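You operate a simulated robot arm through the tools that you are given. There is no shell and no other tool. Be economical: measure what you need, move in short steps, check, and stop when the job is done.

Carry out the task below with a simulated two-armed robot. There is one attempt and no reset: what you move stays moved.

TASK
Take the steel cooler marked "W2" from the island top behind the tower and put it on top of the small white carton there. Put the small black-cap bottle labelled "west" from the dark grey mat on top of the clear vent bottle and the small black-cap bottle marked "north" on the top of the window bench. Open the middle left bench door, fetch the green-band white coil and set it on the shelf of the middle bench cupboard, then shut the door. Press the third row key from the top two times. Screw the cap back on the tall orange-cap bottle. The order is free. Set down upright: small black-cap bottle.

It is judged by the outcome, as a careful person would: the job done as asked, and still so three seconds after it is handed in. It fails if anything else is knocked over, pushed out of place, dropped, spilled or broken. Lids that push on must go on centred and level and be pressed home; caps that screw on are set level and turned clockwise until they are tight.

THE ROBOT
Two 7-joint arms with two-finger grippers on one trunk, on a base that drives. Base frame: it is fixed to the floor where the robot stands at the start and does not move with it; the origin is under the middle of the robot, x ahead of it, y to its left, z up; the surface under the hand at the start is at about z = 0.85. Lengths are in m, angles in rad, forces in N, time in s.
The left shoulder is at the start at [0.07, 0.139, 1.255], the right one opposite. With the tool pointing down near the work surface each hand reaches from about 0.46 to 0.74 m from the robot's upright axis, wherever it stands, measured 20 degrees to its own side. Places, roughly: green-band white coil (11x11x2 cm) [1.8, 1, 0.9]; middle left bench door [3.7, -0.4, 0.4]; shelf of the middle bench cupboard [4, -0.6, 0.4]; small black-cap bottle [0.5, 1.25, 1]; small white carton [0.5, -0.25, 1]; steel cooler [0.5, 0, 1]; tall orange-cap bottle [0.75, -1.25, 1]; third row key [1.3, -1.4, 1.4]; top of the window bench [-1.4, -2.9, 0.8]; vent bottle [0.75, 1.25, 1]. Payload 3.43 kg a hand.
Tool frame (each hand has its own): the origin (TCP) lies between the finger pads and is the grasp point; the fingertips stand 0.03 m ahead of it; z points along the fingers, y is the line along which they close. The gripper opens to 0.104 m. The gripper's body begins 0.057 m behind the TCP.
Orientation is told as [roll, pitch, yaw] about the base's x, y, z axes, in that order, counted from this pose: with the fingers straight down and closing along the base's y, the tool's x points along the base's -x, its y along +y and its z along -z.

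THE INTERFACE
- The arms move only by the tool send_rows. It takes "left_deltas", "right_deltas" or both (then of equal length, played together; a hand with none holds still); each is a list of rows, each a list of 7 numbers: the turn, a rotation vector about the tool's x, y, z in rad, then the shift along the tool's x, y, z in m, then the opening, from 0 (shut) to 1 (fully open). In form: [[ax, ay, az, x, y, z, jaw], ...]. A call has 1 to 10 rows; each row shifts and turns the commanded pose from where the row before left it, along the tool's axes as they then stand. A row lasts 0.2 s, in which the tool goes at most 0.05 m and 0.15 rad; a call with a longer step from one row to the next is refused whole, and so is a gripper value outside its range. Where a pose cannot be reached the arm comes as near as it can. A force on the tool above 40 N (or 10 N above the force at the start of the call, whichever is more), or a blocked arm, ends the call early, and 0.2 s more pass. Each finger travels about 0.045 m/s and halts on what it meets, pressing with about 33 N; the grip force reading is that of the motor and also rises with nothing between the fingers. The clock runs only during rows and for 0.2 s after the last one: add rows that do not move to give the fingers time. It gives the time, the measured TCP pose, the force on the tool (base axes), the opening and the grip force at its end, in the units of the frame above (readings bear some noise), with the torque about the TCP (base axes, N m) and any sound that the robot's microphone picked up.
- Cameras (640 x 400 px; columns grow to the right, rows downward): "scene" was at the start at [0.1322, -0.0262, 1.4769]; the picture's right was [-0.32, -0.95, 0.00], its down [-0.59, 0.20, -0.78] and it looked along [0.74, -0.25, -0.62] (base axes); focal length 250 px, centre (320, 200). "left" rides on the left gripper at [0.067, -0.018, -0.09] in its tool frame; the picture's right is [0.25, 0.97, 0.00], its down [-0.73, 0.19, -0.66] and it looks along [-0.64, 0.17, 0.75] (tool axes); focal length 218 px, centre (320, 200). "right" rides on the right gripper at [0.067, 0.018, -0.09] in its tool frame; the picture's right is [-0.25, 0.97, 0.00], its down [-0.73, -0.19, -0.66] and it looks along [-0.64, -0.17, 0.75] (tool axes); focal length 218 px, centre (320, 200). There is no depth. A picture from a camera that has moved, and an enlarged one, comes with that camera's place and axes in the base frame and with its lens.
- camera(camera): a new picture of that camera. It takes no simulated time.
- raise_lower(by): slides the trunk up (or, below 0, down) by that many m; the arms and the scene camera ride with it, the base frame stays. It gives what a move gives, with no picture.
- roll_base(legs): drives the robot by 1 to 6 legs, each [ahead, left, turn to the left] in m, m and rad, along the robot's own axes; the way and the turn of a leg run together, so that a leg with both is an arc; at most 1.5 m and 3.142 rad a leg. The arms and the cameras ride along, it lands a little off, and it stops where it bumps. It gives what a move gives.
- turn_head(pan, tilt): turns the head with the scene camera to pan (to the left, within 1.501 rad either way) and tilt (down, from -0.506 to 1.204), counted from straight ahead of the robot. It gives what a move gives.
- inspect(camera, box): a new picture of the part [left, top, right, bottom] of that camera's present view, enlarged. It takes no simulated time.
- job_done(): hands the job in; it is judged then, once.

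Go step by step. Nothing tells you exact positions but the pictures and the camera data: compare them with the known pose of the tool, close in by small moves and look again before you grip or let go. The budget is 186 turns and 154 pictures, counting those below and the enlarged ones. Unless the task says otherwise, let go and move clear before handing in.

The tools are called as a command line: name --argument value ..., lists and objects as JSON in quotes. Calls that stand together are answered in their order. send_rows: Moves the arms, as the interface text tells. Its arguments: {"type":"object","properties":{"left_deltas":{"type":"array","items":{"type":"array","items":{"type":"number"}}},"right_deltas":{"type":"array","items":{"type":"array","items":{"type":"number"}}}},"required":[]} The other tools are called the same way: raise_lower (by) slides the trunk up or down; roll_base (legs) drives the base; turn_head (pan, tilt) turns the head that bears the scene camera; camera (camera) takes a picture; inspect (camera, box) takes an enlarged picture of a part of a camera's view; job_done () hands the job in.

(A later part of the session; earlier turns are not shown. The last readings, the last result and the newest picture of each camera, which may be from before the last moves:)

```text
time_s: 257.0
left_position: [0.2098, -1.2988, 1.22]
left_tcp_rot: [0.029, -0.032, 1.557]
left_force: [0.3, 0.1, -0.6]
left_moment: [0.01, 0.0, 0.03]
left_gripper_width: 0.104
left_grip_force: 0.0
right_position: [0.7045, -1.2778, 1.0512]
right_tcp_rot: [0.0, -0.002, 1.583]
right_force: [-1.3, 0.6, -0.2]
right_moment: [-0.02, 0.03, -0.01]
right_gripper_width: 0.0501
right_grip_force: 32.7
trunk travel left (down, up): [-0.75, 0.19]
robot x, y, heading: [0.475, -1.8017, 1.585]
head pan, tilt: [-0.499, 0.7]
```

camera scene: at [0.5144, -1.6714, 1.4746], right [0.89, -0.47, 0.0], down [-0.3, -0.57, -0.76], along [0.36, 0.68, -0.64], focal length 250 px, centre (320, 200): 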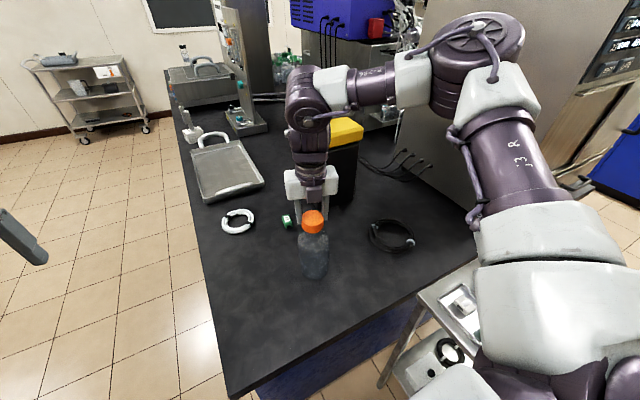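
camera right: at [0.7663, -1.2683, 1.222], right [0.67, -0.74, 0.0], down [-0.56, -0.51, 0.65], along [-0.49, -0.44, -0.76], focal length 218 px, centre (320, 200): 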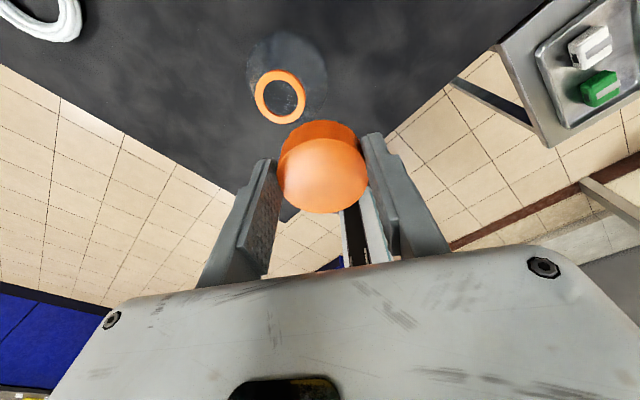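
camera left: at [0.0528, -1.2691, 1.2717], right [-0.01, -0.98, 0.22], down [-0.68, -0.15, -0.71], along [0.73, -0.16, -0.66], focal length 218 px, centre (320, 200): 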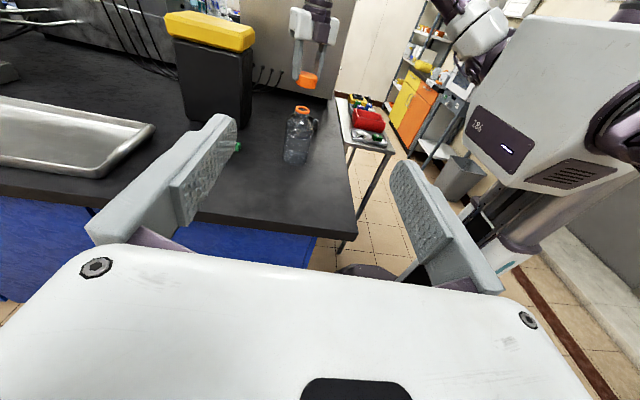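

send_rows --right_deltas '[[0, 0, 0.15, 0, 0, 0.0005, 0.35], [0, 0, 0.15, 0, 0, 0.0005, 0.35], [0, 0, 0.15, 0, 0, 0.0005, 0.35], [0, 0, 0.15, 0, 0, 0.0005, 0.35], [0, 0, 0.15, 0, 0, 0.0005, 0.35], [0, 0, 0, 0, 0, 0, 0.35]]'

inspect --camera "scene" --box '[280, 195, 350, 285]'

```text
time_s: 258.4
left_position: [0.2102, -1.2983, 1.2204]
left_tcp_rot: [0.031, -0.032, 1.556]
left_force: [0.0, -0.1, -0.2]
left_moment: [0.01, 0.01, 0.0]
left_gripper_width: 0.1042
left_grip_force: 0.0
right_position: [0.7638, -1.2213, 1.0799]
right_tcp_rot: [0.0, 0.002, 0.836]
right_force: [0.3, 0.6, -4.1]
right_moment: [-0.03, 0.04, 0.0]
right_gripper_width: 0.0502
right_grip_force: 33.1
right hand out of reach, approached as far as the arm can: row 3, 4, 5
trunk travel left (down, up): [-0.75, 0.19]
robot x, y, heading: [0.4706, -1.7987, 1.58]
head pan, tilt: [-0.499, 0.7]
```

```text
4.44 times, centred on (315, 240) of scene
camera zoom: at [0.5151, -1.6711, 1.4745], right [0.89, -0.47, 0.0], down [-0.3, -0.57, -0.76], along [0.36, 0.68, -0.64], focal length 1114 px, centre (342, 22)
```

zoom: 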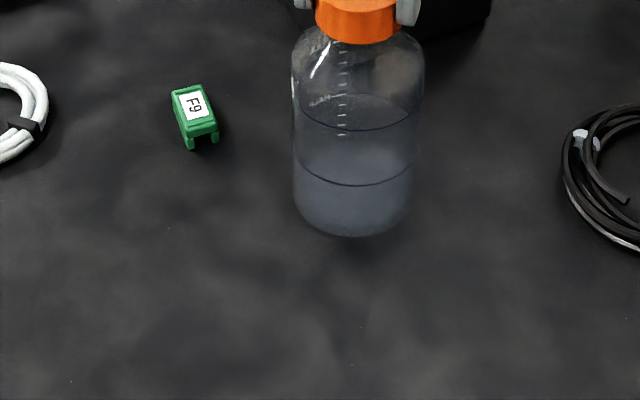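

The bottle came up with the cap, so the thread has engaged. The arm hit its reach edge and shifted, so I'll move the base to bring the bottle back over its original spot and set it down with the trunk.

roll_base --legs '[[-0.056, 0.06, 0]]'

raise_lower --by -0.02

camera --camera "scene"

```text
time_s: 259.5
left_position: [0.1527, -1.3524, 1.2186]
left_tcp_rot: [0.033, -0.028, 1.558]
left_force: [-0.3, 0.1, 0.2]
left_moment: [-0.02, -0.03, -0.01]
left_gripper_width: 0.104
left_grip_force: 0.0
right_position: [0.7053, -1.2724, 1.0772]
right_tcp_rot: [0.001, 0.004, 0.841]
right_force: [0.5, 0.3, -3.4]
right_moment: [-0.05, 0.04, 0.0]
right_gripper_width: 0.0502
right_grip_force: 32.7
trunk travel left (down, up): [-0.75, 0.19]
robot x, y, heading: [0.4164, -1.8595, 1.591]
head pan, tilt: [-0.499, 0.7]
```

```text
time_s: 260.2
left_position: [0.1505, -1.3556, 1.2006]
left_tcp_rot: [0.029, -0.029, 1.558]
left_force: [0.1, -0.6, 0.5]
left_moment: [0.01, 0.04, -0.03]
left_gripper_width: 0.1039
left_grip_force: 0.0
right_position: [0.7026, -1.2759, 1.0589]
right_tcp_rot: [-0.002, 0.001, 0.841]
right_force: [1.2, -0.5, -3.4]
right_moment: [-0.01, 0.01, 0.01]
right_gripper_width: 0.0504
right_grip_force: 32.5
trunk travel left (down, up): [-0.73, 0.21]
robot x, y, heading: [0.4176, -1.8599, 1.587]
head pan, tilt: [-0.499, 0.7]
```

```text
36 pictures are left
camera scene: at [0.456, -1.7271, 1.4545], right [0.89, -0.46, 0.0], down [-0.3, -0.57, -0.76], along [0.35, 0.68, -0.64], focal length 250 px, centre (320, 200)
```

scene: 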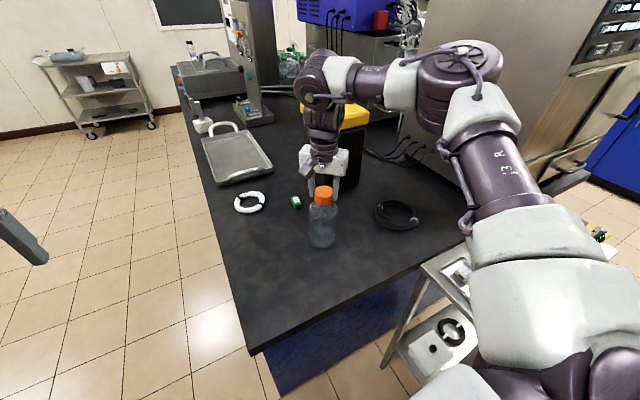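

The bottle hangs straight just above its old spot. I'll lower the rest.

raise_lower --by -0.005

raise_lower --by -0.0025

```text
time_s: 260.7
left_position: [0.1513, -1.3539, 1.1937]
left_tcp_rot: [0.031, -0.03, 1.559]
left_force: [-0.2, 0.2, -0.5]
left_moment: [0.01, -0.01, 0.01]
left_gripper_width: 0.1037
left_grip_force: 0.0
right_position: [0.7014, -1.2752, 1.0518]
right_tcp_rot: [0.001, 0.003, 0.843]
right_force: [0.5, -0.2, -3.1]
right_moment: [0.0, 0.01, -0.01]
right_gripper_width: 0.0502
right_grip_force: 32.7
trunk travel left (down, up): [-0.725, 0.215]
robot x, y, heading: [0.4171, -1.8529, 1.588]
head pan, tilt: [-0.499, 0.7]
```

```text
time_s: 261.2
left_position: [0.1513, -1.3562, 1.1922]
left_tcp_rot: [0.03, -0.031, 1.558]
left_force: [-0.3, -0.5, 0.0]
left_moment: [-0.02, 0.02, 0.01]
left_gripper_width: 0.1039
left_grip_force: 0.0
right_position: [0.7024, -1.2742, 1.05]
right_tcp_rot: [-0.002, 0.003, 0.841]
right_force: [0.7, 0.1, -2.5]
right_moment: [-0.04, 0.02, 0.03]
right_gripper_width: 0.0503
right_grip_force: 33.4
trunk travel left (down, up): [-0.723, 0.217]
robot x, y, heading: [0.4189, -1.8585, 1.588]
head pan, tilt: [-0.499, 0.7]
```

raise_lower --by -0.002

raise_lower --by -0.002

```text
time_s: 261.8
left_position: [0.1505, -1.3571, 1.1902]
left_tcp_rot: [0.029, -0.029, 1.559]
left_force: [0.4, 0.3, -0.1]
left_moment: [0.03, 0.0, 0.0]
left_gripper_width: 0.1038
left_grip_force: 0.1
right_position: [0.7034, -1.275, 1.0482]
right_tcp_rot: [-0.002, 0.003, 0.841]
right_force: [0.1, -0.4, -3.5]
right_moment: [0.02, 0.02, -0.03]
right_gripper_width: 0.0501
right_grip_force: 32.9
trunk travel left (down, up): [-0.721, 0.219]
robot x, y, heading: [0.4202, -1.8542, 1.594]
head pan, tilt: [-0.499, 0.7]
```

```text
time_s: 262.3
left_position: [0.1507, -1.3572, 1.189]
left_tcp_rot: [0.029, -0.032, 1.559]
left_force: [0.4, -0.3, 0.2]
left_moment: [0.02, 0.01, 0.01]
left_gripper_width: 0.1043
left_grip_force: 0.1
right_position: [0.702, -1.2761, 1.0476]
right_tcp_rot: [0.001, 0.0, 0.841]
right_force: [0.0, -0.9, 0.2]
right_moment: [0.01, -0.06, 0.01]
right_gripper_width: 0.0504
right_grip_force: 32.8
trunk travel left (down, up): [-0.719, 0.221]
robot x, y, heading: [0.4143, -1.8551, 1.591]
head pan, tilt: [-0.499, 0.7]
```

The bottle stands on the table with the cap engaged. I'll release, roll the hand back and take a second bite.

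send_rows --right_deltas '[[0, 0, 0, 0, 0, 0, 0.5], [0, 0, 0, 0, 0, 0, 0.7], [0, 0, 0, 0, 0, 0, 0.7], [0, 0, -0.15, 0, 0, 0, 0.7], [0, 0, -0.15, 0, 0, 0, 0.7], [0, 0, -0.15, 0, 0, 0, 0.7], [0, 0, -0.15, 0, 0, 0, 0.7], [0, 0, -0.15, 0, 0, 0, 0.7], [0, 0, -0.15, 0, 0, 0, 0.7], [0, 0, -0.15, 0, 0, 0, 0.7]]'

inspect --camera "scene" --box '[285, 175, 365, 265]'

```text
time_s: 264.5
left_position: [0.1493, -1.3565, 1.189]
left_tcp_rot: [0.029, -0.031, 1.559]
left_force: [0.0, 0.3, 0.6]
left_moment: [0.03, 0.02, 0.05]
left_gripper_width: 0.1038
left_grip_force: 0.1
right_position: [0.7013, -1.2757, 1.0476]
right_tcp_rot: [0.0, 0.0, 1.893]
right_force: [0.0, -0.8, 0.2]
right_moment: [-0.03, -0.02, 0.02]
right_gripper_width: 0.0729
right_grip_force: 0.0
trunk travel left (down, up): [-0.719, 0.221]
robot x, y, heading: [0.4144, -1.8565, 1.595]
head pan, tilt: [-0.499, 0.7]
```

```text
4.44 times, centred on (325, 220) of scene
camera zoom: at [0.4556, -1.7279, 1.4431], right [0.89, -0.46, 0.0], down [-0.3, -0.57, -0.76], along [0.35, 0.68, -0.64], focal length 1114 px, centre (298, 111)
```

zoom: 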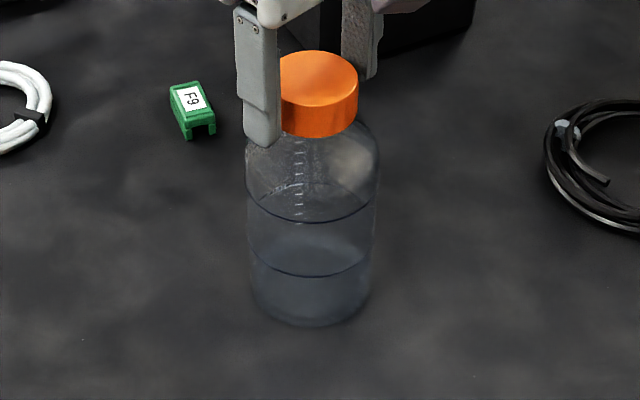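

The cap stays on, level. I'll finish rolling back, then grip and turn again.

send_rows --right_deltas '[[0, 0, -0.15, 0, 0, 0, 0.7], [0, 0, -0.15, 0, 0, 0, 0.7], [0, 0, -0.15, 0, 0, 0, 0.7], [0, 0, -0.15, 0, 0, 0, 0.7], [0, 0, -0.15, 0, 0, 0, 0.7], [0, 0, -0.15, 0, 0, 0, 0.7], [0, 0, -0.15, 0, 0, 0, 0.7], [0, 0, -0.15, 0, 0, 0, 0.7], [0, 0, -0.15, 0, 0, 0, 0.7], [0, 0, -0.15, 0, 0, 0, 0.7]]'

send_rows --right_deltas '[[0, 0, -0.15, 0, 0, 0, 0.7], [0, 0, -0.15, 0, 0, 0, 0.7], [0, 0, -0.15, 0, 0, 0, 0.7], [0, 0, -0.15, 0, 0, 0, 0.7], [0, 0, -0.15, 0, 0, 0, 0.6], [0, 0, 0, 0, 0, 0, 0.45], [0, 0, 0, 0, 0, 0, 0.35], [0, 0, 0, 0, 0, 0, 0.35], [0, 0, 0, 0, 0, 0, 0.35]]'

send_rows --right_deltas '[[0, 0, 0.15, 0, 0, 0.0001, 0.35], [0, 0, 0.15, 0, 0, 0.0001, 0.35], [0, 0, 0.15, 0, 0, 0.0001, 0.35], [0, 0, 0.15, 0, 0, 0.0001, 0.35], [0, 0, 0.15, 0, 0, 0.0001, 0.35], [0, 0, 0.15, 0, 0, 0.0001, 0.35], [0, 0, 0.15, 0, 0, 0.0001, 0.35], [0, 0, 0.15, 0, 0, 0.0001, 0.35], [0, 0, 0.15, 0, 0, 0.0001, 0.35], [0, 0, 0.15, 0, 0, 0.0001, 0.35]]'

inspect --camera "scene" --box '[285, 175, 365, 265]'

```text
time_s: 266.7
left_position: [0.1502, -1.356, 1.1889]
left_tcp_rot: [0.029, -0.031, 1.559]
left_force: [0.0, -0.1, -0.1]
left_moment: [0.02, -0.01, 0.03]
left_gripper_width: 0.1038
left_grip_force: 0.1
right_position: [0.7024, -1.2749, 1.0469]
right_tcp_rot: [0.0, 0.001, -2.889]
right_force: [0.5, -0.6, -0.2]
right_moment: [0.0, 0.0, -0.02]
right_gripper_width: 0.0728
right_grip_force: 0.0
trunk travel left (down, up): [-0.719, 0.221]
robot x, y, heading: [0.4208, -1.8564, 1.586]
head pan, tilt: [-0.499, 0.7]
```

```text
time_s: 268.7
left_position: [0.15, -1.3572, 1.1881]
left_tcp_rot: [0.029, -0.031, 1.558]
left_force: [0.4, -0.5, -0.7]
left_moment: [0.02, -0.02, 0.01]
left_gripper_width: 0.104
left_grip_force: 0.1
right_position: [0.7015, -1.2765, 1.0476]
right_tcp_rot: [0.002, -0.001, -2.143]
right_force: [-1.8, 0.3, 0.1]
right_moment: [0.04, 0.06, -0.01]
right_gripper_width: 0.0518
right_grip_force: 32.8
trunk travel left (down, up): [-0.719, 0.221]
robot x, y, heading: [0.415, -1.8537, 1.586]
head pan, tilt: [-0.499, 0.7]
```

```text
time_s: 270.9
left_position: [0.1508, -1.3576, 1.1887]
left_tcp_rot: [0.03, -0.032, 1.558]
left_force: [0.6, -0.1, 0.4]
left_moment: [0.01, -0.02, -0.02]
left_gripper_width: 0.1041
left_grip_force: 0.0
right_position: [0.7014, -1.2764, 1.0467]
right_tcp_rot: [-0.001, 0.0, 2.638]
right_force: [0.2, 1.8, 1.9]
right_moment: [0.0, -0.04, -0.02]
right_gripper_width: 0.0518
right_grip_force: 33.0
trunk travel left (down, up): [-0.719, 0.221]
robot x, y, heading: [0.4158, -1.8567, 1.593]
head pan, tilt: [-0.499, 0.7]
```

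```text
4.44 times, centred on (325, 220) of scene
camera zoom: at [0.4555, -1.7283, 1.4432], right [0.89, -0.46, 0.0], down [-0.3, -0.57, -0.77], along [0.35, 0.68, -0.64], focal length 1114 px, centre (298, 111)
```

zoom: 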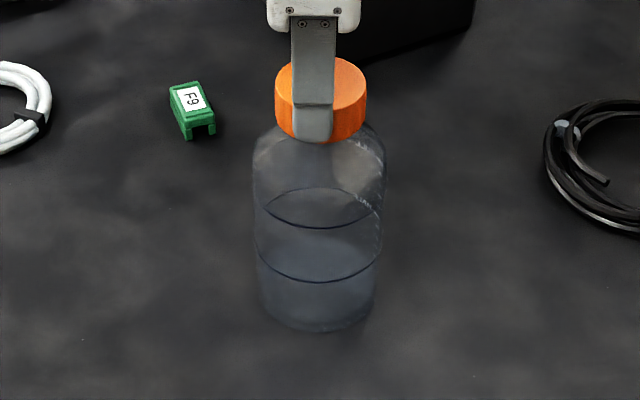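

The cap is threaded on. For tightening I'll press down (which raises the table friction under the bottle) while turning further clockwise.

send_rows --right_deltas '[[0, 0, 0, 0, 0, 0.001, 0.35], [0, 0, 0, 0, 0, 0.001, 0.35], [0, 0, 0.1, 0, 0, 0.0003, 0.35], [0, 0, 0.1, 0, 0, 0.0001, 0.35], [0, 0, 0.1, 0, 0, 0.0001, 0.35], [0, 0, 0.1, 0, 0, 0.0001, 0.35]]'

inspect --camera "scene" --box '[285, 175, 365, 265]'

```text
time_s: 272.3
left_position: [0.1518, -1.3572, 1.1895]
left_tcp_rot: [0.029, -0.03, 1.559]
left_force: [0.0, 0.5, 0.7]
left_moment: [0.0, -0.01, -0.01]
left_gripper_width: 0.1039
left_grip_force: 0.0
right_position: [0.7018, -1.2769, 1.0463]
right_tcp_rot: [-0.004, -0.002, 2.238]
right_force: [6.2, 6.4, 22.5]
right_moment: [0.41, -0.61, 0.01]
right_gripper_width: 0.0519
right_grip_force: 32.7
trunk travel left (down, up): [-0.719, 0.221]
robot x, y, heading: [0.4173, -1.8537, 1.589]
head pan, tilt: [-0.499, 0.7]
```

```text
4.44 times, centred on (325, 220) of scene
camera zoom: at [0.4553, -1.7298, 1.4434], right [0.89, -0.46, 0.0], down [-0.3, -0.57, -0.77], along [0.35, 0.68, -0.64], focal length 1114 px, centre (298, 111)
```

zoom: 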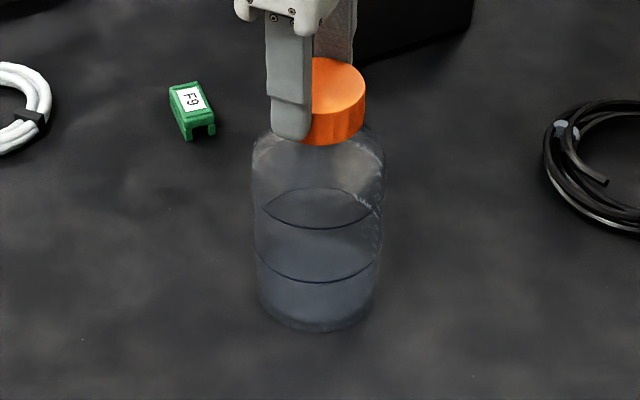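

send_rows --right_deltas '[[0, 0, 0.15, 0, 0, 0, 0.35], [0, 0, 0.15, 0, 0, 0, 0.35], [0, 0, 0.15, 0, 0, 0, 0.35], [0, 0, 0.15, 0, 0, 0, 0.35], [0, 0, 0.15, 0, 0, 0, 0.35], [0, 0, 0.15, 0, 0, 0, 0.35], [0, 0, 0.15, 0, 0, 0, 0.35], [0, 0, 0.15, 0, 0, 0, 0.35]]'

inspect --camera "scene" --box '[285, 175, 365, 265]'

```text
time_s: 274.1
left_position: [0.149, -1.3602, 1.1897]
left_tcp_rot: [0.03, -0.033, 1.559]
left_force: [-0.3, -0.1, -0.1]
left_moment: [-0.03, -0.02, 0.02]
left_gripper_width: 0.1044
left_grip_force: 0.1
right_position: [0.7003, -1.2791, 1.0442]
right_tcp_rot: [0.0, -0.001, 1.038]
right_force: [1.9, -5.2, 16.7]
right_moment: [-0.49, 0.03, -0.01]
right_gripper_width: 0.0515
right_grip_force: 32.9
trunk travel left (down, up): [-0.719, 0.221]
robot x, y, heading: [0.4158, -1.856, 1.595]
head pan, tilt: [-0.499, 0.7]
```

```text
4.44 times, centred on (325, 220) of scene
camera zoom: at [0.4546, -1.7318, 1.4434], right [0.89, -0.46, 0.0], down [-0.3, -0.57, -0.77], along [0.35, 0.68, -0.64], focal length 1114 px, centre (298, 111)
```

zoom: 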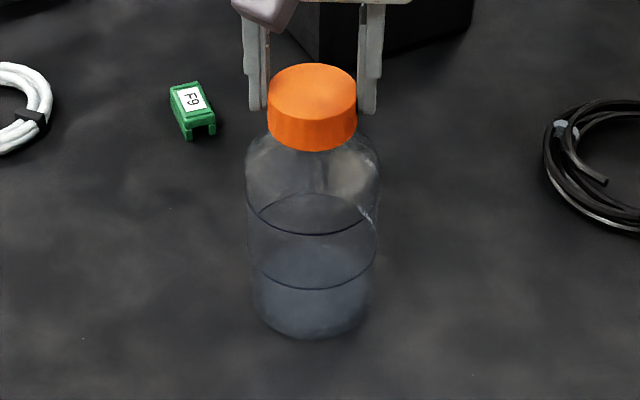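

The bottle marks stayed put while the cap turned and sank, so it is threading on. Another bite: release, roll back, grip and turn with pressure.

send_rows --right_deltas '[[0, 0, 0, 0, 0, -0.0015, 0.35], [0, 0, 0, 0, 0, 0, 0.55], [0, 0, 0, 0, 0, 0, 0.7], [0, 0, 0, 0, 0, 0, 0.7], [0, 0, -0.15, 0, 0, 0, 0.7], [0, 0, -0.15, 0, 0, 0, 0.7], [0, 0, -0.15, 0, 0, 0, 0.7], [0, 0, -0.15, 0, 0, 0, 0.7], [0, 0, -0.15, 0, 0, 0, 0.7], [0, 0, -0.15, 0, 0, 0, 0.7]]'

send_rows --right_deltas '[[0, 0, -0.15, 0, 0, 0, 0.7], [0, 0, -0.15, 0, 0, 0, 0.7], [0, 0, -0.15, 0, 0, 0, 0.7], [0, 0, -0.15, 0, 0, 0, 0.7], [0, 0, -0.15, 0, 0, 0, 0.7], [0, 0, -0.15, 0, 0, 0, 0.7], [0, 0, -0.15, 0, 0, 0, 0.7], [0, 0, -0.15, 0, 0, 0, 0.7], [0, 0, -0.15, 0, 0, 0, 0.7], [0, 0, -0.15, 0, 0, 0, 0.7]]'

send_rows --right_deltas '[[0, 0, -0.15, 0, 0, 0, 0.7], [0, 0, -0.15, 0, 0, 0, 0.7], [0, 0, -0.15, 0, 0, 0, 0.7], [0, 0, -0.15, 0, 0, 0, 0.55], [0, 0, -0.15, 0, 0, 0, 0.45], [0, 0, 0, 0, 0, 0, 0.35], [0, 0, 0, 0, 0, 0, 0.35], [0, 0, 0, 0, 0, 0, 0.35], [0, 0, 0, 0, 0, 0.001, 0.35], [0, 0, 0, 0, 0, 0.001, 0.35]]'

send_rows --right_deltas '[[0, 0, 0.15, 0, 0, 0.0001, 0.35], [0, 0, 0.15, 0, 0, 0.0001, 0.35], [0, 0, 0.15, 0, 0, 0.0001, 0.35], [0, 0, 0.15, 0, 0, 0.0001, 0.35], [0, 0, 0.15, 0, 0, 0.0001, 0.35], [0, 0, 0.15, 0, 0, 0.0001, 0.35], [0, 0, 0.15, 0, 0, 0.0001, 0.35], [0, 0, 0.15, 0, 0, 0.0001, 0.35], [0, 0, 0.15, 0, 0, 0.0001, 0.35], [0, 0, 0.15, 0, 0, 0.0001, 0.35]]'

```text
time_s: 276.3
left_position: [0.1494, -1.3568, 1.1884]
left_tcp_rot: [0.03, -0.032, 1.559]
left_force: [0.1, 0.2, -0.2]
left_moment: [-0.05, -0.02, 0.0]
left_gripper_width: 0.104
left_grip_force: 0.0
right_position: [0.7005, -1.2755, 1.0453]
right_tcp_rot: [-0.001, 0.002, 1.943]
right_force: [0.2, -0.6, -0.3]
right_moment: [-0.02, 0.0, 0.0]
right_gripper_width: 0.0729
right_grip_force: 0.0
trunk travel left (down, up): [-0.719, 0.221]
robot x, y, heading: [0.4135, -1.8565, 1.593]
head pan, tilt: [-0.499, 0.7]
```

```text
time_s: 278.5
left_position: [0.1506, -1.3555, 1.1902]
left_tcp_rot: [0.029, -0.03, 1.558]
left_force: [0.0, 0.6, 0.3]
left_moment: [0.03, 0.07, 0.01]
left_gripper_width: 0.104
left_grip_force: 0.0
right_position: [0.7022, -1.2771, 1.0457]
right_tcp_rot: [-0.002, 0.001, -2.842]
right_force: [-0.7, -0.2, 0.0]
right_moment: [-0.03, 0.01, 0.02]
right_gripper_width: 0.0727
right_grip_force: 0.0
trunk travel left (down, up): [-0.719, 0.221]
robot x, y, heading: [0.4195, -1.8535, 1.594]
head pan, tilt: [-0.499, 0.7]
```

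```text
time_s: 280.7
left_position: [0.1504, -1.3575, 1.1889]
left_tcp_rot: [0.03, -0.031, 1.56]
left_force: [0.8, 0.3, 0.4]
left_moment: [0.03, -0.01, 0.02]
left_gripper_width: 0.1038
left_grip_force: 0.0
right_position: [0.7031, -1.2769, 1.0452]
right_tcp_rot: [0.0, 0.003, -2.094]
right_force: [2.4, 0.1, 5.6]
right_moment: [0.0, -0.12, 0.04]
right_gripper_width: 0.0505
right_grip_force: 32.7
trunk travel left (down, up): [-0.719, 0.221]
robot x, y, heading: [0.4174, -1.854, 1.588]
head pan, tilt: [-0.499, 0.7]
```

```text
time_s: 282.9
left_position: [0.1495, -1.3577, 1.1892]
left_tcp_rot: [0.028, -0.031, 1.558]
left_force: [0.4, -0.5, 0.3]
left_moment: [0.01, -0.02, 0.01]
left_gripper_width: 0.1042
left_grip_force: 0.1
right_position: [0.7018, -1.2775, 1.0436]
right_tcp_rot: [0.0, 0.002, 2.687]
right_force: [-1.3, -1.2, 6.8]
right_moment: [-0.01, 0.06, 0.0]
right_gripper_width: 0.0498
right_grip_force: 32.8
trunk travel left (down, up): [-0.719, 0.221]
robot x, y, heading: [0.4151, -1.8553, 1.59]
head pan, tilt: [-0.499, 0.7]
```

Still sinking with low torque. I'll keep turning.

send_rows --right_deltas '[[0, 0, 0.15, 0, 0, 0.0003, 0.35], [0, 0, 0.15, 0, 0, 0.0003, 0.35], [0, 0, 0.15, 0, 0, 0.0002, 0.35], [0, 0, 0.15, 0, 0, 0.0002, 0.35], [0, 0, 0.15, 0, 0, 0.0001, 0.35], [0, 0, 0.15, 0, 0, 0.0001, 0.35], [0, 0, 0.15, 0, 0, 0.0001, 0.35], [0, 0, 0.15, 0, 0, 0.0001, 0.35], [0, 0, 0.15, 0, 0, 0.0001, 0.35], [0, 0, 0.15, 0, 0, 0.0001, 0.35]]'

inspect --camera "scene" --box '[285, 175, 365, 265]'

```text
time_s: 285.1
left_position: [0.147, -1.3578, 1.1887]
left_tcp_rot: [0.029, -0.034, 1.56]
left_force: [-0.3, 0.1, -0.5]
left_moment: [0.0, -0.02, 0.01]
left_gripper_width: 0.1038
left_grip_force: 0.1
right_position: [0.7002, -1.2768, 1.0422]
right_tcp_rot: [-0.002, -0.002, 1.189]
right_force: [-3.9, 2.1, 17.9]
right_moment: [0.09, 0.28, 0.04]
right_gripper_width: 0.0502
right_grip_force: 33.0
trunk travel left (down, up): [-0.719, 0.221]
robot x, y, heading: [0.4199, -1.8558, 1.589]
head pan, tilt: [-0.499, 0.7]
```

```text
4.44 times, centred on (325, 220) of scene
camera zoom: at [0.4531, -1.73, 1.4434], right [0.89, -0.46, 0.0], down [-0.3, -0.57, -0.77], along [0.35, 0.68, -0.64], focal length 1114 px, centre (298, 111)
```

zoom: 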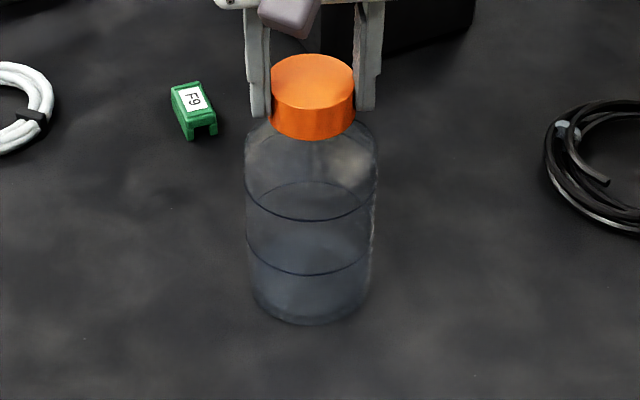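

I'll do one more full bite to check whether it tightens.

send_rows --right_deltas '[[0, 0, 0, 0, 0, -0.0012, 0.35], [0, 0, 0, 0, 0, 0, 0.55], [0, 0, 0, 0, 0, 0, 0.7], [0, 0, 0, 0, 0, 0, 0.7], [0, 0, -0.15, 0, 0, 0, 0.7], [0, 0, -0.15, 0, 0, 0, 0.7], [0, 0, -0.15, 0, 0, 0, 0.7], [0, 0, -0.15, 0, 0, 0, 0.7], [0, 0, -0.15, 0, 0, 0, 0.7], [0, 0, -0.15, 0, 0, 0, 0.7]]'

send_rows --right_deltas '[[0, 0, -0.15, 0, 0, 0, 0.7], [0, 0, -0.15, 0, 0, 0, 0.7], [0, 0, -0.15, 0, 0, 0, 0.7], [0, 0, -0.15, 0, 0, 0, 0.7], [0, 0, -0.15, 0, 0, 0, 0.7], [0, 0, -0.15, 0, 0, 0, 0.7], [0, 0, -0.15, 0, 0, 0, 0.7], [0, 0, -0.15, 0, 0, 0, 0.7], [0, 0, -0.15, 0, 0, 0, 0.7], [0, 0, -0.15, 0, 0, 0, 0.7]]'

send_rows --right_deltas '[[0, 0, -0.15, 0, 0, 0, 0.7], [0, 0, -0.15, 0, 0, 0, 0.7], [0, 0, -0.15, 0, 0, 0, 0.7], [0, 0, -0.15, 0, 0, 0, 0.55], [0, 0, 0, 0, 0, 0, 0.45], [0, 0, 0, 0, 0, 0, 0.35], [0, 0, 0, 0, 0, 0, 0.35], [0, 0, 0, 0, 0, 0, 0.35], [0, 0, 0, 0, 0, 0.001, 0.35], [0, 0, 0, 0, 0, 0.001, 0.35]]'

send_rows --right_deltas '[[0, 0, 0.15, 0, 0, 0.0003, 0.35], [0, 0, 0.15, 0, 0, 0.0002, 0.35], [0, 0, 0.15, 0, 0, 0.0001, 0.35], [0, 0, 0.15, 0, 0, 0.0001, 0.35], [0, 0, 0.15, 0, 0, 0.0001, 0.35], [0, 0, 0.15, 0, 0, 0.0001, 0.35], [0, 0, 0.15, 0, 0, 0.0001, 0.35], [0, 0, 0.15, 0, 0, 0.0001, 0.35], [0, 0, 0.15, 0, 0, 0.0001, 0.35], [0, 0, 0.15, 0, 0, 0.0001, 0.35]]'

send_rows --right_deltas '[[0, 0, 0.15, 0, 0, 0.0001, 0.35], [0, 0, 0.15, 0, 0, 0.0001, 0.35], [0, 0, 0.15, 0, 0, 0.0001, 0.35], [0, 0, 0.15, 0, 0, 0.0001, 0.35], [0, 0, 0.15, 0, 0, 0.0001, 0.35], [0, 0, 0.15, 0, 0, 0.0001, 0.35], [0, 0, 0.15, 0, 0, 0.0001, 0.35], [0, 0, 0.15, 0, 0, 0.0001, 0.35]]'

inspect --camera "scene" --box '[285, 175, 365, 265]'

```text
time_s: 287.3
left_position: [0.1494, -1.3559, 1.1876]
left_tcp_rot: [0.031, -0.034, 1.559]
left_force: [0.8, 1.0, -0.2]
left_moment: [-0.01, 0.0, -0.01]
left_gripper_width: 0.1039
left_grip_force: 0.1
right_position: [0.702, -1.2753, 1.0423]
right_tcp_rot: [0.0, 0.001, 2.092]
right_force: [0.6, -0.4, 0.4]
right_moment: [0.06, 0.0, -0.02]
right_gripper_width: 0.0726
right_grip_force: 0.1
trunk travel left (down, up): [-0.719, 0.221]
robot x, y, heading: [0.4175, -1.8572, 1.59]
head pan, tilt: [-0.499, 0.7]
```

```text
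time_s: 289.5
left_position: [0.1499, -1.3569, 1.1879]
left_tcp_rot: [0.029, -0.03, 1.558]
left_force: [0.2, -0.1, -0.7]
left_moment: [-0.02, 0.01, -0.01]
left_gripper_width: 0.104
left_grip_force: 0.0
right_position: [0.7024, -1.2766, 1.0405]
right_tcp_rot: [-0.001, 0.0, -2.691]
right_force: [0.0, 0.1, 0.5]
right_moment: [0.0, 0.0, -0.01]
right_gripper_width: 0.0727
right_grip_force: 0.1
trunk travel left (down, up): [-0.719, 0.221]
robot x, y, heading: [0.4155, -1.8508, 1.588]
head pan, tilt: [-0.499, 0.7]
```

```text
time_s: 291.7
left_position: [0.1495, -1.3568, 1.1891]
left_tcp_rot: [0.03, -0.031, 1.558]
left_force: [-0.5, -1.0, 0.3]
left_moment: [-0.05, -0.02, 0.03]
left_gripper_width: 0.1039
left_grip_force: 0.0
right_position: [0.701, -1.2768, 1.0412]
right_tcp_rot: [-0.001, 0.0, -2.096]
right_force: [-1.4, 2.1, 3.3]
right_moment: [0.12, -0.02, 0.04]
right_gripper_width: 0.0519
right_grip_force: 33.1
trunk travel left (down, up): [-0.719, 0.221]
robot x, y, heading: [0.4186, -1.8563, 1.587]
head pan, tilt: [-0.499, 0.7]
```

```text
time_s: 293.9
left_position: [0.1506, -1.3592, 1.1891]
left_tcp_rot: [0.031, -0.034, 1.559]
left_force: [0.3, 1.0, -0.1]
left_moment: [0.0, 0.02, -0.03]
left_gripper_width: 0.1042
left_grip_force: 0.1
right_position: [0.7017, -1.2786, 1.0402]
right_tcp_rot: [-0.002, 0.0, 2.685]
right_force: [4.3, 0.3, 15.6]
right_moment: [-0.05, -0.22, 0.05]
right_gripper_width: 0.0515
right_grip_force: 33.3
trunk travel left (down, up): [-0.719, 0.221]
robot x, y, heading: [0.4195, -1.8589, 1.589]
head pan, tilt: [-0.499, 0.7]
```

```text
time_s: 295.7
left_position: [0.148, -1.3589, 1.1893]
left_tcp_rot: [0.029, -0.033, 1.559]
left_force: [-0.3, -0.3, 0.0]
left_moment: [-0.01, -0.02, 0.01]
left_gripper_width: 0.104
left_grip_force: 0.0
right_position: [0.699, -1.2769, 1.0393]
right_tcp_rot: [0.001, -0.004, 1.49]
right_force: [-4.2, -1.9, 16.0]
right_moment: [0.19, 0.42, 0.02]
right_gripper_width: 0.0516
right_grip_force: 32.5
trunk travel left (down, up): [-0.719, 0.221]
robot x, y, heading: [0.4175, -1.8542, 1.593]
head pan, tilt: [-0.499, 0.7]
```

```text
4.44 times, centred on (325, 220) of scene
camera zoom: at [0.4533, -1.7309, 1.4435], right [0.89, -0.46, 0.0], down [-0.3, -0.57, -0.77], along [0.35, 0.68, -0.64], focal length 1114 px, centre (298, 111)
```

zoom: 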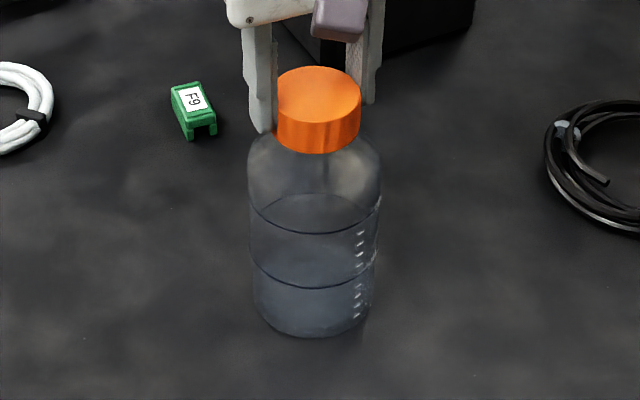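

inspect --camera "right" --box '[240, 60, 400, 220]'

send_rows --right_deltas '[[0, 0, 0.15, 0, 0, 0.0001, 0.35], [0, 0, 0.15, 0, 0, 0.0001, 0.35], [0, 0, 0.15, 0, 0, 0.0001, 0.35], [0, 0, 0.15, 0, 0, 0.0001, 0.35], [0, 0, 0, 0, 0, 0, 0.35]]'

```text
2.50 times, centred on (320, 140) of right
camera zoom: at [0.6758, -1.3426, 1.1289], right [-0.94, 0.33, 0.0], down [0.25, 0.71, 0.66], along [0.22, 0.62, -0.75], focal length 546 px, centre (320, 350)
```

zoom: 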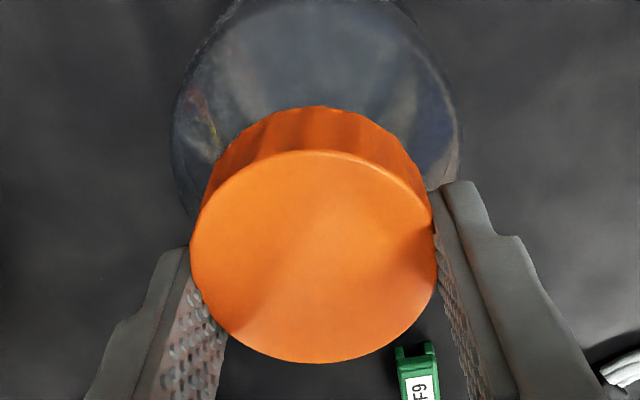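

```text
time_s: 296.9
left_position: [0.1503, -1.3581, 1.1894]
left_tcp_rot: [0.029, -0.033, 1.558]
left_force: [-0.3, -0.5, -0.1]
left_moment: [0.0, -0.02, 0.0]
left_gripper_width: 0.1043
left_grip_force: 0.1
right_position: [0.7005, -1.277, 1.0392]
right_tcp_rot: [0.001, -0.002, 0.89]
right_force: [1.3, 1.7, 17.7]
right_moment: [0.29, -0.19, 0.23]
right_gripper_width: 0.0517
right_grip_force: 33.5
trunk travel left (down, up): [-0.719, 0.221]
robot x, y, heading: [0.4174, -1.8559, 1.588]
head pan, tilt: [-0.499, 0.7]
```

Torque has jumped to 0.23 N·m, so the cap is tightening. One small extra turn, then I'll check.

send_rows --right_deltas '[[0, 0, 0.12, 0, 0, 0.0, 0.35], [0, 0, 0, 0, 0, 0, 0.35]]'

```text
time_s: 297.5
left_position: [0.1513, -1.3568, 1.1895]
left_tcp_rot: [0.03, -0.03, 1.558]
left_force: [-0.1, 0.8, 1.1]
left_moment: [0.04, -0.01, 0.03]
left_gripper_width: 0.1041
left_grip_force: 0.1
right_position: [0.7207, -1.269, 1.044]
right_tcp_rot: [-0.003, 0.002, 0.771]
right_force: [0.3, 0.5, -2.5]
right_moment: [0.0, 0.01, -0.01]
right_gripper_width: 0.0517
right_grip_force: 32.6
right hand out of reach, approached as far as the arm can: row 1
trunk travel left (down, up): [-0.719, 0.221]
robot x, y, heading: [0.4158, -1.8533, 1.594]
head pan, tilt: [-0.499, 0.7]
```

The arm edged out of reach and lifted the bottle slightly. I'll set it back, then take one last short bite to confirm tightness.

roll_base --legs '[[-0.008, 0.02, 0]]'

raise_lower --by -0.003

raise_lower --by -0.002

```text
time_s: 298.3
left_position: [0.1368, -1.3615, 1.1891]
left_tcp_rot: [0.034, -0.029, 1.558]
left_force: [0.4, -0.3, -0.5]
left_moment: [-0.05, 0.05, -0.01]
left_gripper_width: 0.1041
left_grip_force: 0.0
right_position: [0.7048, -1.2751, 1.0415]
right_tcp_rot: [-0.002, 0.007, 0.769]
right_force: [-0.1, 0.9, -3.6]
right_moment: [0.01, 0.0, 0.01]
right_gripper_width: 0.0514
right_grip_force: 33.5
trunk travel left (down, up): [-0.719, 0.221]
robot x, y, heading: [0.3983, -1.8625, 1.586]
head pan, tilt: [-0.499, 0.7]
```

```text
time_s: 298.8
left_position: [0.1328, -1.3628, 1.185]
left_tcp_rot: [0.032, -0.029, 1.556]
left_force: [0.5, -0.6, 0.2]
left_moment: [0.0, 0.0, 0.02]
left_gripper_width: 0.1038
left_grip_force: 0.1
right_position: [0.7032, -1.2757, 1.0396]
right_tcp_rot: [0.0, 0.003, 0.77]
right_force: [-0.2, -0.4, -1.4]
right_moment: [0.02, 0.11, 0.01]
right_gripper_width: 0.0512
right_grip_force: 33.1
trunk travel left (down, up): [-0.716, 0.224]
robot x, y, heading: [0.3978, -1.861, 1.585]
head pan, tilt: [-0.499, 0.7]
```

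```text
time_s: 299.3
left_position: [0.1319, -1.3643, 1.1841]
left_tcp_rot: [0.029, -0.031, 1.558]
left_force: [0.6, 0.7, 0.7]
left_moment: [-0.02, -0.01, -0.04]
left_gripper_width: 0.104
left_grip_force: 0.0
right_position: [0.7013, -1.2776, 1.0398]
right_tcp_rot: [-0.002, 0.002, 0.768]
right_force: [-1.3, -1.0, 0.7]
right_moment: [0.02, 0.04, 0.01]
right_gripper_width: 0.0517
right_grip_force: 32.9
trunk travel left (down, up): [-0.714, 0.226]
robot x, y, heading: [0.3957, -1.8642, 1.588]
head pan, tilt: [-0.499, 0.7]
```

Set down. Last bite: release, roll back, regrip a bit higher and turn with pressure.

send_rows --right_deltas '[[0, 0, 0, 0, 0, 0, 0.55], [0, 0, 0, 0, 0, 0, 0.7], [0, 0, 0, 0, 0, -0.006, 0.7], [0, 0, -0.15, 0, 0, 0, 0.7], [0, 0, -0.15, 0, 0, 0, 0.7], [0, 0, -0.15, 0, 0, 0, 0.7], [0, 0, -0.15, 0, 0, 0, 0.7], [0, 0, -0.15, 0, 0, 0, 0.7], [0, 0, -0.15, 0, 0, 0, 0.7], [0, 0, -0.15, 0, 0, 0, 0.7]]'

send_rows --right_deltas '[[0, 0, -0.15, 0, 0, 0, 0.7], [0, 0, -0.15, 0, 0, 0, 0.7], [0, 0, -0.15, 0, 0, 0, 0.7], [0, 0, -0.15, 0, 0, 0, 0.55], [0, 0, 0, 0, 0, 0, 0.45], [0, 0, 0, 0, 0, 0, 0.35], [0, 0, 0, 0, 0, 0, 0.35], [0, 0, 0, 0, 0, 0.001, 0.35], [0, 0, 0, 0, 0, 0.001, 0.35], [0, 0, 0, 0, 0, 0, 0.35]]'

send_rows --right_deltas '[[0, 0, 0.1, 0, 0, 0.0002, 0.35], [0, 0, 0.1, 0, 0, 0.0001, 0.35], [0, 0, 0.1, 0, 0, 0.0001, 0.35], [0, 0, 0.1, 0, 0, 0, 0.35], [0, 0, 0.1, 0, 0, 0, 0.35], [0, 0, 0.1, 0, 0, 0, 0.35]]'

```text
time_s: 301.5
left_position: [0.1316, -1.3638, 1.1835]
left_tcp_rot: [0.03, -0.034, 1.558]
left_force: [-0.4, 0.2, 0.0]
left_moment: [0.0, 0.02, 0.0]
left_gripper_width: 0.1038
left_grip_force: 0.2
right_position: [0.7008, -1.2773, 1.0449]
right_tcp_rot: [0.001, 0.003, 1.823]
right_force: [0.1, 0.6, 0.9]
right_moment: [-0.01, 0.01, -0.02]
right_gripper_width: 0.0728
right_grip_force: 0.1
trunk travel left (down, up): [-0.714, 0.226]
robot x, y, heading: [0.3984, -1.8648, 1.59]
head pan, tilt: [-0.499, 0.7]
```

```text
time_s: 303.7
left_position: [0.1318, -1.3648, 1.184]
left_tcp_rot: [0.028, -0.031, 1.557]
left_force: [-0.4, -0.9, -1.0]
left_moment: [0.02, 0.02, -0.01]
left_gripper_width: 0.1043
left_grip_force: 0.0
right_position: [0.7013, -1.277, 1.0449]
right_tcp_rot: [0.0, 0.001, 2.42]
right_force: [-0.2, -0.9, 7.0]
right_moment: [-0.05, -0.06, -0.05]
right_gripper_width: 0.0526
right_grip_force: 33.0
trunk travel left (down, up): [-0.714, 0.226]
robot x, y, heading: [0.3933, -1.8626, 1.588]
head pan, tilt: [-0.499, 0.7]
```

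```text
time_s: 305.1
left_position: [0.1304, -1.3653, 1.1849]
left_tcp_rot: [0.03, -0.031, 1.556]
left_force: [-0.1, 0.8, -0.7]
left_moment: [0.03, -0.01, -0.02]
left_gripper_width: 0.1042
left_grip_force: 0.0
right_position: [0.7029, -1.2772, 1.0432]
right_tcp_rot: [0.0, 0.002, 1.816]
right_force: [2.6, 2.8, 10.5]
right_moment: [0.05, -0.61, 0.1]
right_gripper_width: 0.0523
right_grip_force: 33.2
trunk travel left (down, up): [-0.714, 0.226]
robot x, y, heading: [0.4006, -1.8616, 1.587]
head pan, tilt: [-0.499, 0.7]
```

The torque now equals the table-friction limit, so the cap is seated. I'll press harder for a final tightening turn.

send_rows --right_deltas '[[0, 0, 0, 0, 0, 0.001, 0.35], [0, 0, 0, 0, 0, 0.0008, 0.35], [0, 0, 0.1, 0, 0, 0, 0.35], [0, 0, 0.1, 0, 0, 0, 0.35], [0, 0, 0.1, 0, 0, 0, 0.35], [0, 0, 0.1, 0, 0, 0, 0.35], [0, 0, 0.1, 0, 0, 0, 0.35], [0, 0, 0.1, 0, 0, 0, 0.35]]'

inspect --camera "scene" --box '[285, 175, 365, 265]'

```text
time_s: 306.9
left_position: [0.13, -1.3668, 1.1848]
left_tcp_rot: [0.027, -0.034, 1.557]
left_force: [0.3, 0.5, 0.4]
left_moment: [-0.02, 0.07, 0.0]
left_gripper_width: 0.104
left_grip_force: 0.1
right_position: [0.7005, -1.2792, 1.0431]
right_tcp_rot: [-0.002, 0.0, 1.219]
right_force: [0.0, 0.0, 18.7]
right_moment: [-0.16, 0.16, 0.28]
right_gripper_width: 0.0521
right_grip_force: 33.2
trunk travel left (down, up): [-0.714, 0.226]
robot x, y, heading: [0.3975, -1.8658, 1.588]
head pan, tilt: [-0.499, 0.7]
```

```text
4.44 times, centred on (325, 220) of scene
camera zoom: at [0.4346, -1.7394, 1.4385], right [0.89, -0.46, 0.0], down [-0.3, -0.57, -0.77], along [0.35, 0.68, -0.64], focal length 1114 px, centre (298, 111)
```

zoom: 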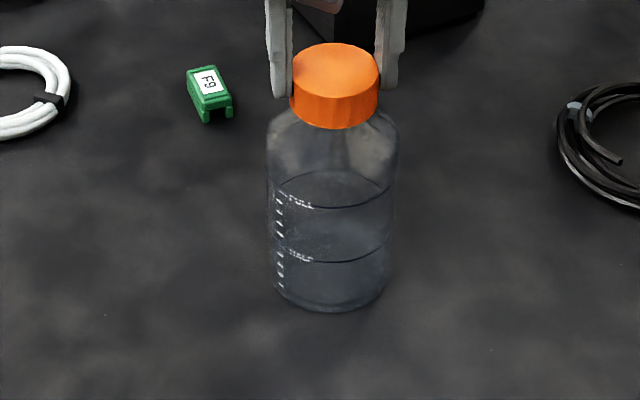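

The cap is tight: torque 0.28 N·m with the bottle now turning along. I'll release, lift, stow the hand pointing forward for pressing, and drive to the key panel.

send_rows --right_deltas '[[0, 0, 0, 0, 0, -0.0018, 0.35], [0, 0, 0, 0, 0, 0, 0.5], [0, 0, 0, 0, 0, 0, 0.65], [0, 0, 0, 0, 0, 0, 0.7], [0, 0, 0, 0, 0, -0.03, 0.7], [0, 0, -0.12, 0, 0, -0.045, 0.7], [0, 0, -0.12, 0, 0, -0.045, 0.5], [0, 0, -0.13, 0, 0, -0.045, 0.2], [0, 0, 0, 0, 0, 0, 0]]'

roll_base --legs '[[-0.28, 0, 0], [0, -0.6, 0]]'

raise_lower --by 0.2

send_rows --right_deltas '[[0, -0.15, 0, 0, 0, 0, 0], [0, -0.15, 0, 0, 0, 0, 0], [0, -0.15, 0, 0, 0, 0, 0], [0, -0.15, 0, 0, 0, 0, 0], [0, -0.15, 0, 0, 0, 0, 0], [0, -0.15, 0, 0, 0, 0, 0], [0, -0.15, 0, 0, 0, 0, 0], [0, -0.15, 0, 0, 0, 0, 0], [0, -0.15, 0, 0, 0, 0, 0], [0, -0.15, 0, 0, 0, 0, 0]]'

turn_head --pan -0.5 --tilt 0.2

camera --camera "scene"

```text
time_s: 308.9
left_position: [0.1311, -1.3632, 1.1845]
left_tcp_rot: [0.03, -0.031, 1.557]
left_force: [0.9, 0.7, 0.3]
left_moment: [-0.01, 0.04, -0.02]
left_gripper_width: 0.1043
left_grip_force: 0.1
right_position: [0.721, -1.33, 1.174]
right_tcp_rot: [0.001, -0.001, 1.59]
right_force: [0.2, -0.5, -0.7]
right_moment: [-0.03, -0.01, 0.0]
right_gripper_width: 0.0048
right_grip_force: 0.1
right hand out of reach, approached as far as the arm can: row 5, 6, 7, 8
trunk travel left (down, up): [-0.714, 0.226]
robot x, y, heading: [0.3984, -1.8666, 1.583]
head pan, tilt: [-0.499, 0.7]
```

```text
time_s: 313.9
left_position: [0.7449, -1.6345, 1.1829]
left_tcp_rot: [0.029, -0.033, 1.543]
left_force: [-0.4, -0.9, 0.4]
left_moment: [-0.03, 0.0, -0.01]
left_gripper_width: 0.1039
left_grip_force: 0.1
right_position: [1.3331, -1.6079, 1.1737]
right_tcp_rot: [0.0, 0.0, 1.576]
right_force: [-0.5, 0.0, 0.9]
right_moment: [-0.04, -0.03, 0.0]
right_gripper_width: 0.0
right_grip_force: 33.1
trunk travel left (down, up): [-0.714, 0.226]
robot x, y, heading: [1.0039, -2.1341, 1.578]
head pan, tilt: [-0.499, 0.7]
```

```text
time_s: 316.0
left_position: [0.7442, -1.6342, 1.3824]
left_tcp_rot: [0.03, -0.031, 1.542]
left_force: [-0.5, -0.5, 0.0]
left_moment: [-0.03, 0.02, 0.01]
left_gripper_width: 0.1036
left_grip_force: 0.1
right_position: [1.3336, -1.6063, 1.3719]
right_tcp_rot: [0.0, 0.0, 1.576]
right_force: [0.3, -0.5, 0.9]
right_moment: [-0.05, 0.02, 0.05]
right_gripper_width: 0.0
right_grip_force: 33.0
trunk travel left (down, up): [-0.914, 0.026]
robot x, y, heading: [1.0006, -2.1371, 1.579]
head pan, tilt: [-0.499, 0.7]
```

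```text
time_s: 318.2
left_position: [0.7475, -1.6341, 1.3842]
left_tcp_rot: [0.031, -0.028, 1.544]
left_force: [0.0, 0.3, 0.1]
left_moment: [0.03, -0.01, 0.0]
left_gripper_width: 0.1039
left_grip_force: 0.1
right_position: [1.3374, -1.6074, 1.3709]
right_tcp_rot: [0.004, -1.497, 1.569]
right_force: [0.7, 0.8, -0.1]
right_moment: [-0.02, 0.0, 0.04]
right_gripper_width: 0.0002
right_grip_force: 32.8
trunk travel left (down, up): [-0.914, 0.026]
robot x, y, heading: [1.0001, -2.1359, 1.574]
head pan, tilt: [-0.499, 0.7]
```

```text
time_s: 319.2
left_position: [0.744, -1.6354, 1.3843]
left_tcp_rot: [0.03, -0.033, 1.542]
left_force: [-0.6, 0.7, 0.5]
left_moment: [0.03, 0.01, 0.02]
left_gripper_width: 0.1044
left_grip_force: 0.1
right_position: [1.3333, -1.6078, 1.3713]
right_tcp_rot: [-0.026, -1.498, 1.603]
right_force: [-0.5, 0.9, 0.2]
right_moment: [0.02, -0.02, 0.0]
right_gripper_width: 0.0
right_grip_force: 32.9
trunk travel left (down, up): [-0.914, 0.026]
robot x, y, heading: [1.0053, -2.1366, 1.577]
head pan, tilt: [-0.499, 0.201]
```

```text
27 pictures are left
camera scene: at [1.0484, -2.0025, 1.6834], right [0.88, -0.47, 0.0], down [-0.09, -0.18, -0.98], along [0.47, 0.86, -0.2], focal length 250 px, centre (320, 200)
```

scene: 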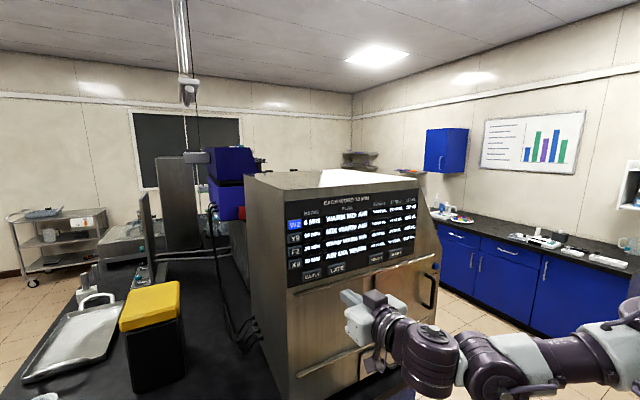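

The panel and my closed fingertips are in view. I'll zoom to measure the F2 key.

inspect --camera "scene" --box '[270, 180, 430, 340]'

camera --camera "left"

```text
2.50 times, centred on (350, 260) of scene
camera zoom: at [1.0484, -2.0025, 1.6834], right [0.88, -0.47, 0.0], down [-0.09, -0.18, -0.98], along [0.47, 0.86, -0.2], focal length 626 px, centre (245, 50)
```

zoom: 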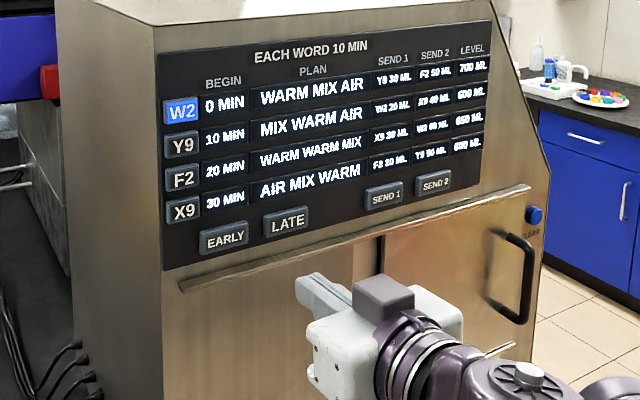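

```text
25 pictures are left
camera left: at [0.7636, -1.7042, 1.4711], right [-0.97, -0.23, 0.02], down [-0.15, 0.71, 0.68], along [-0.17, 0.66, -0.73], focal length 218 px, centre (320, 200)
```

left: 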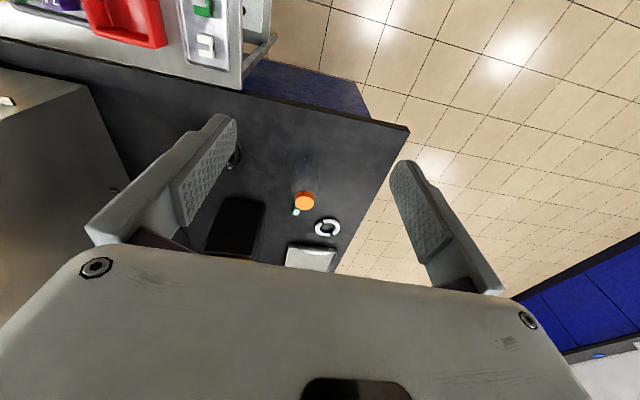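

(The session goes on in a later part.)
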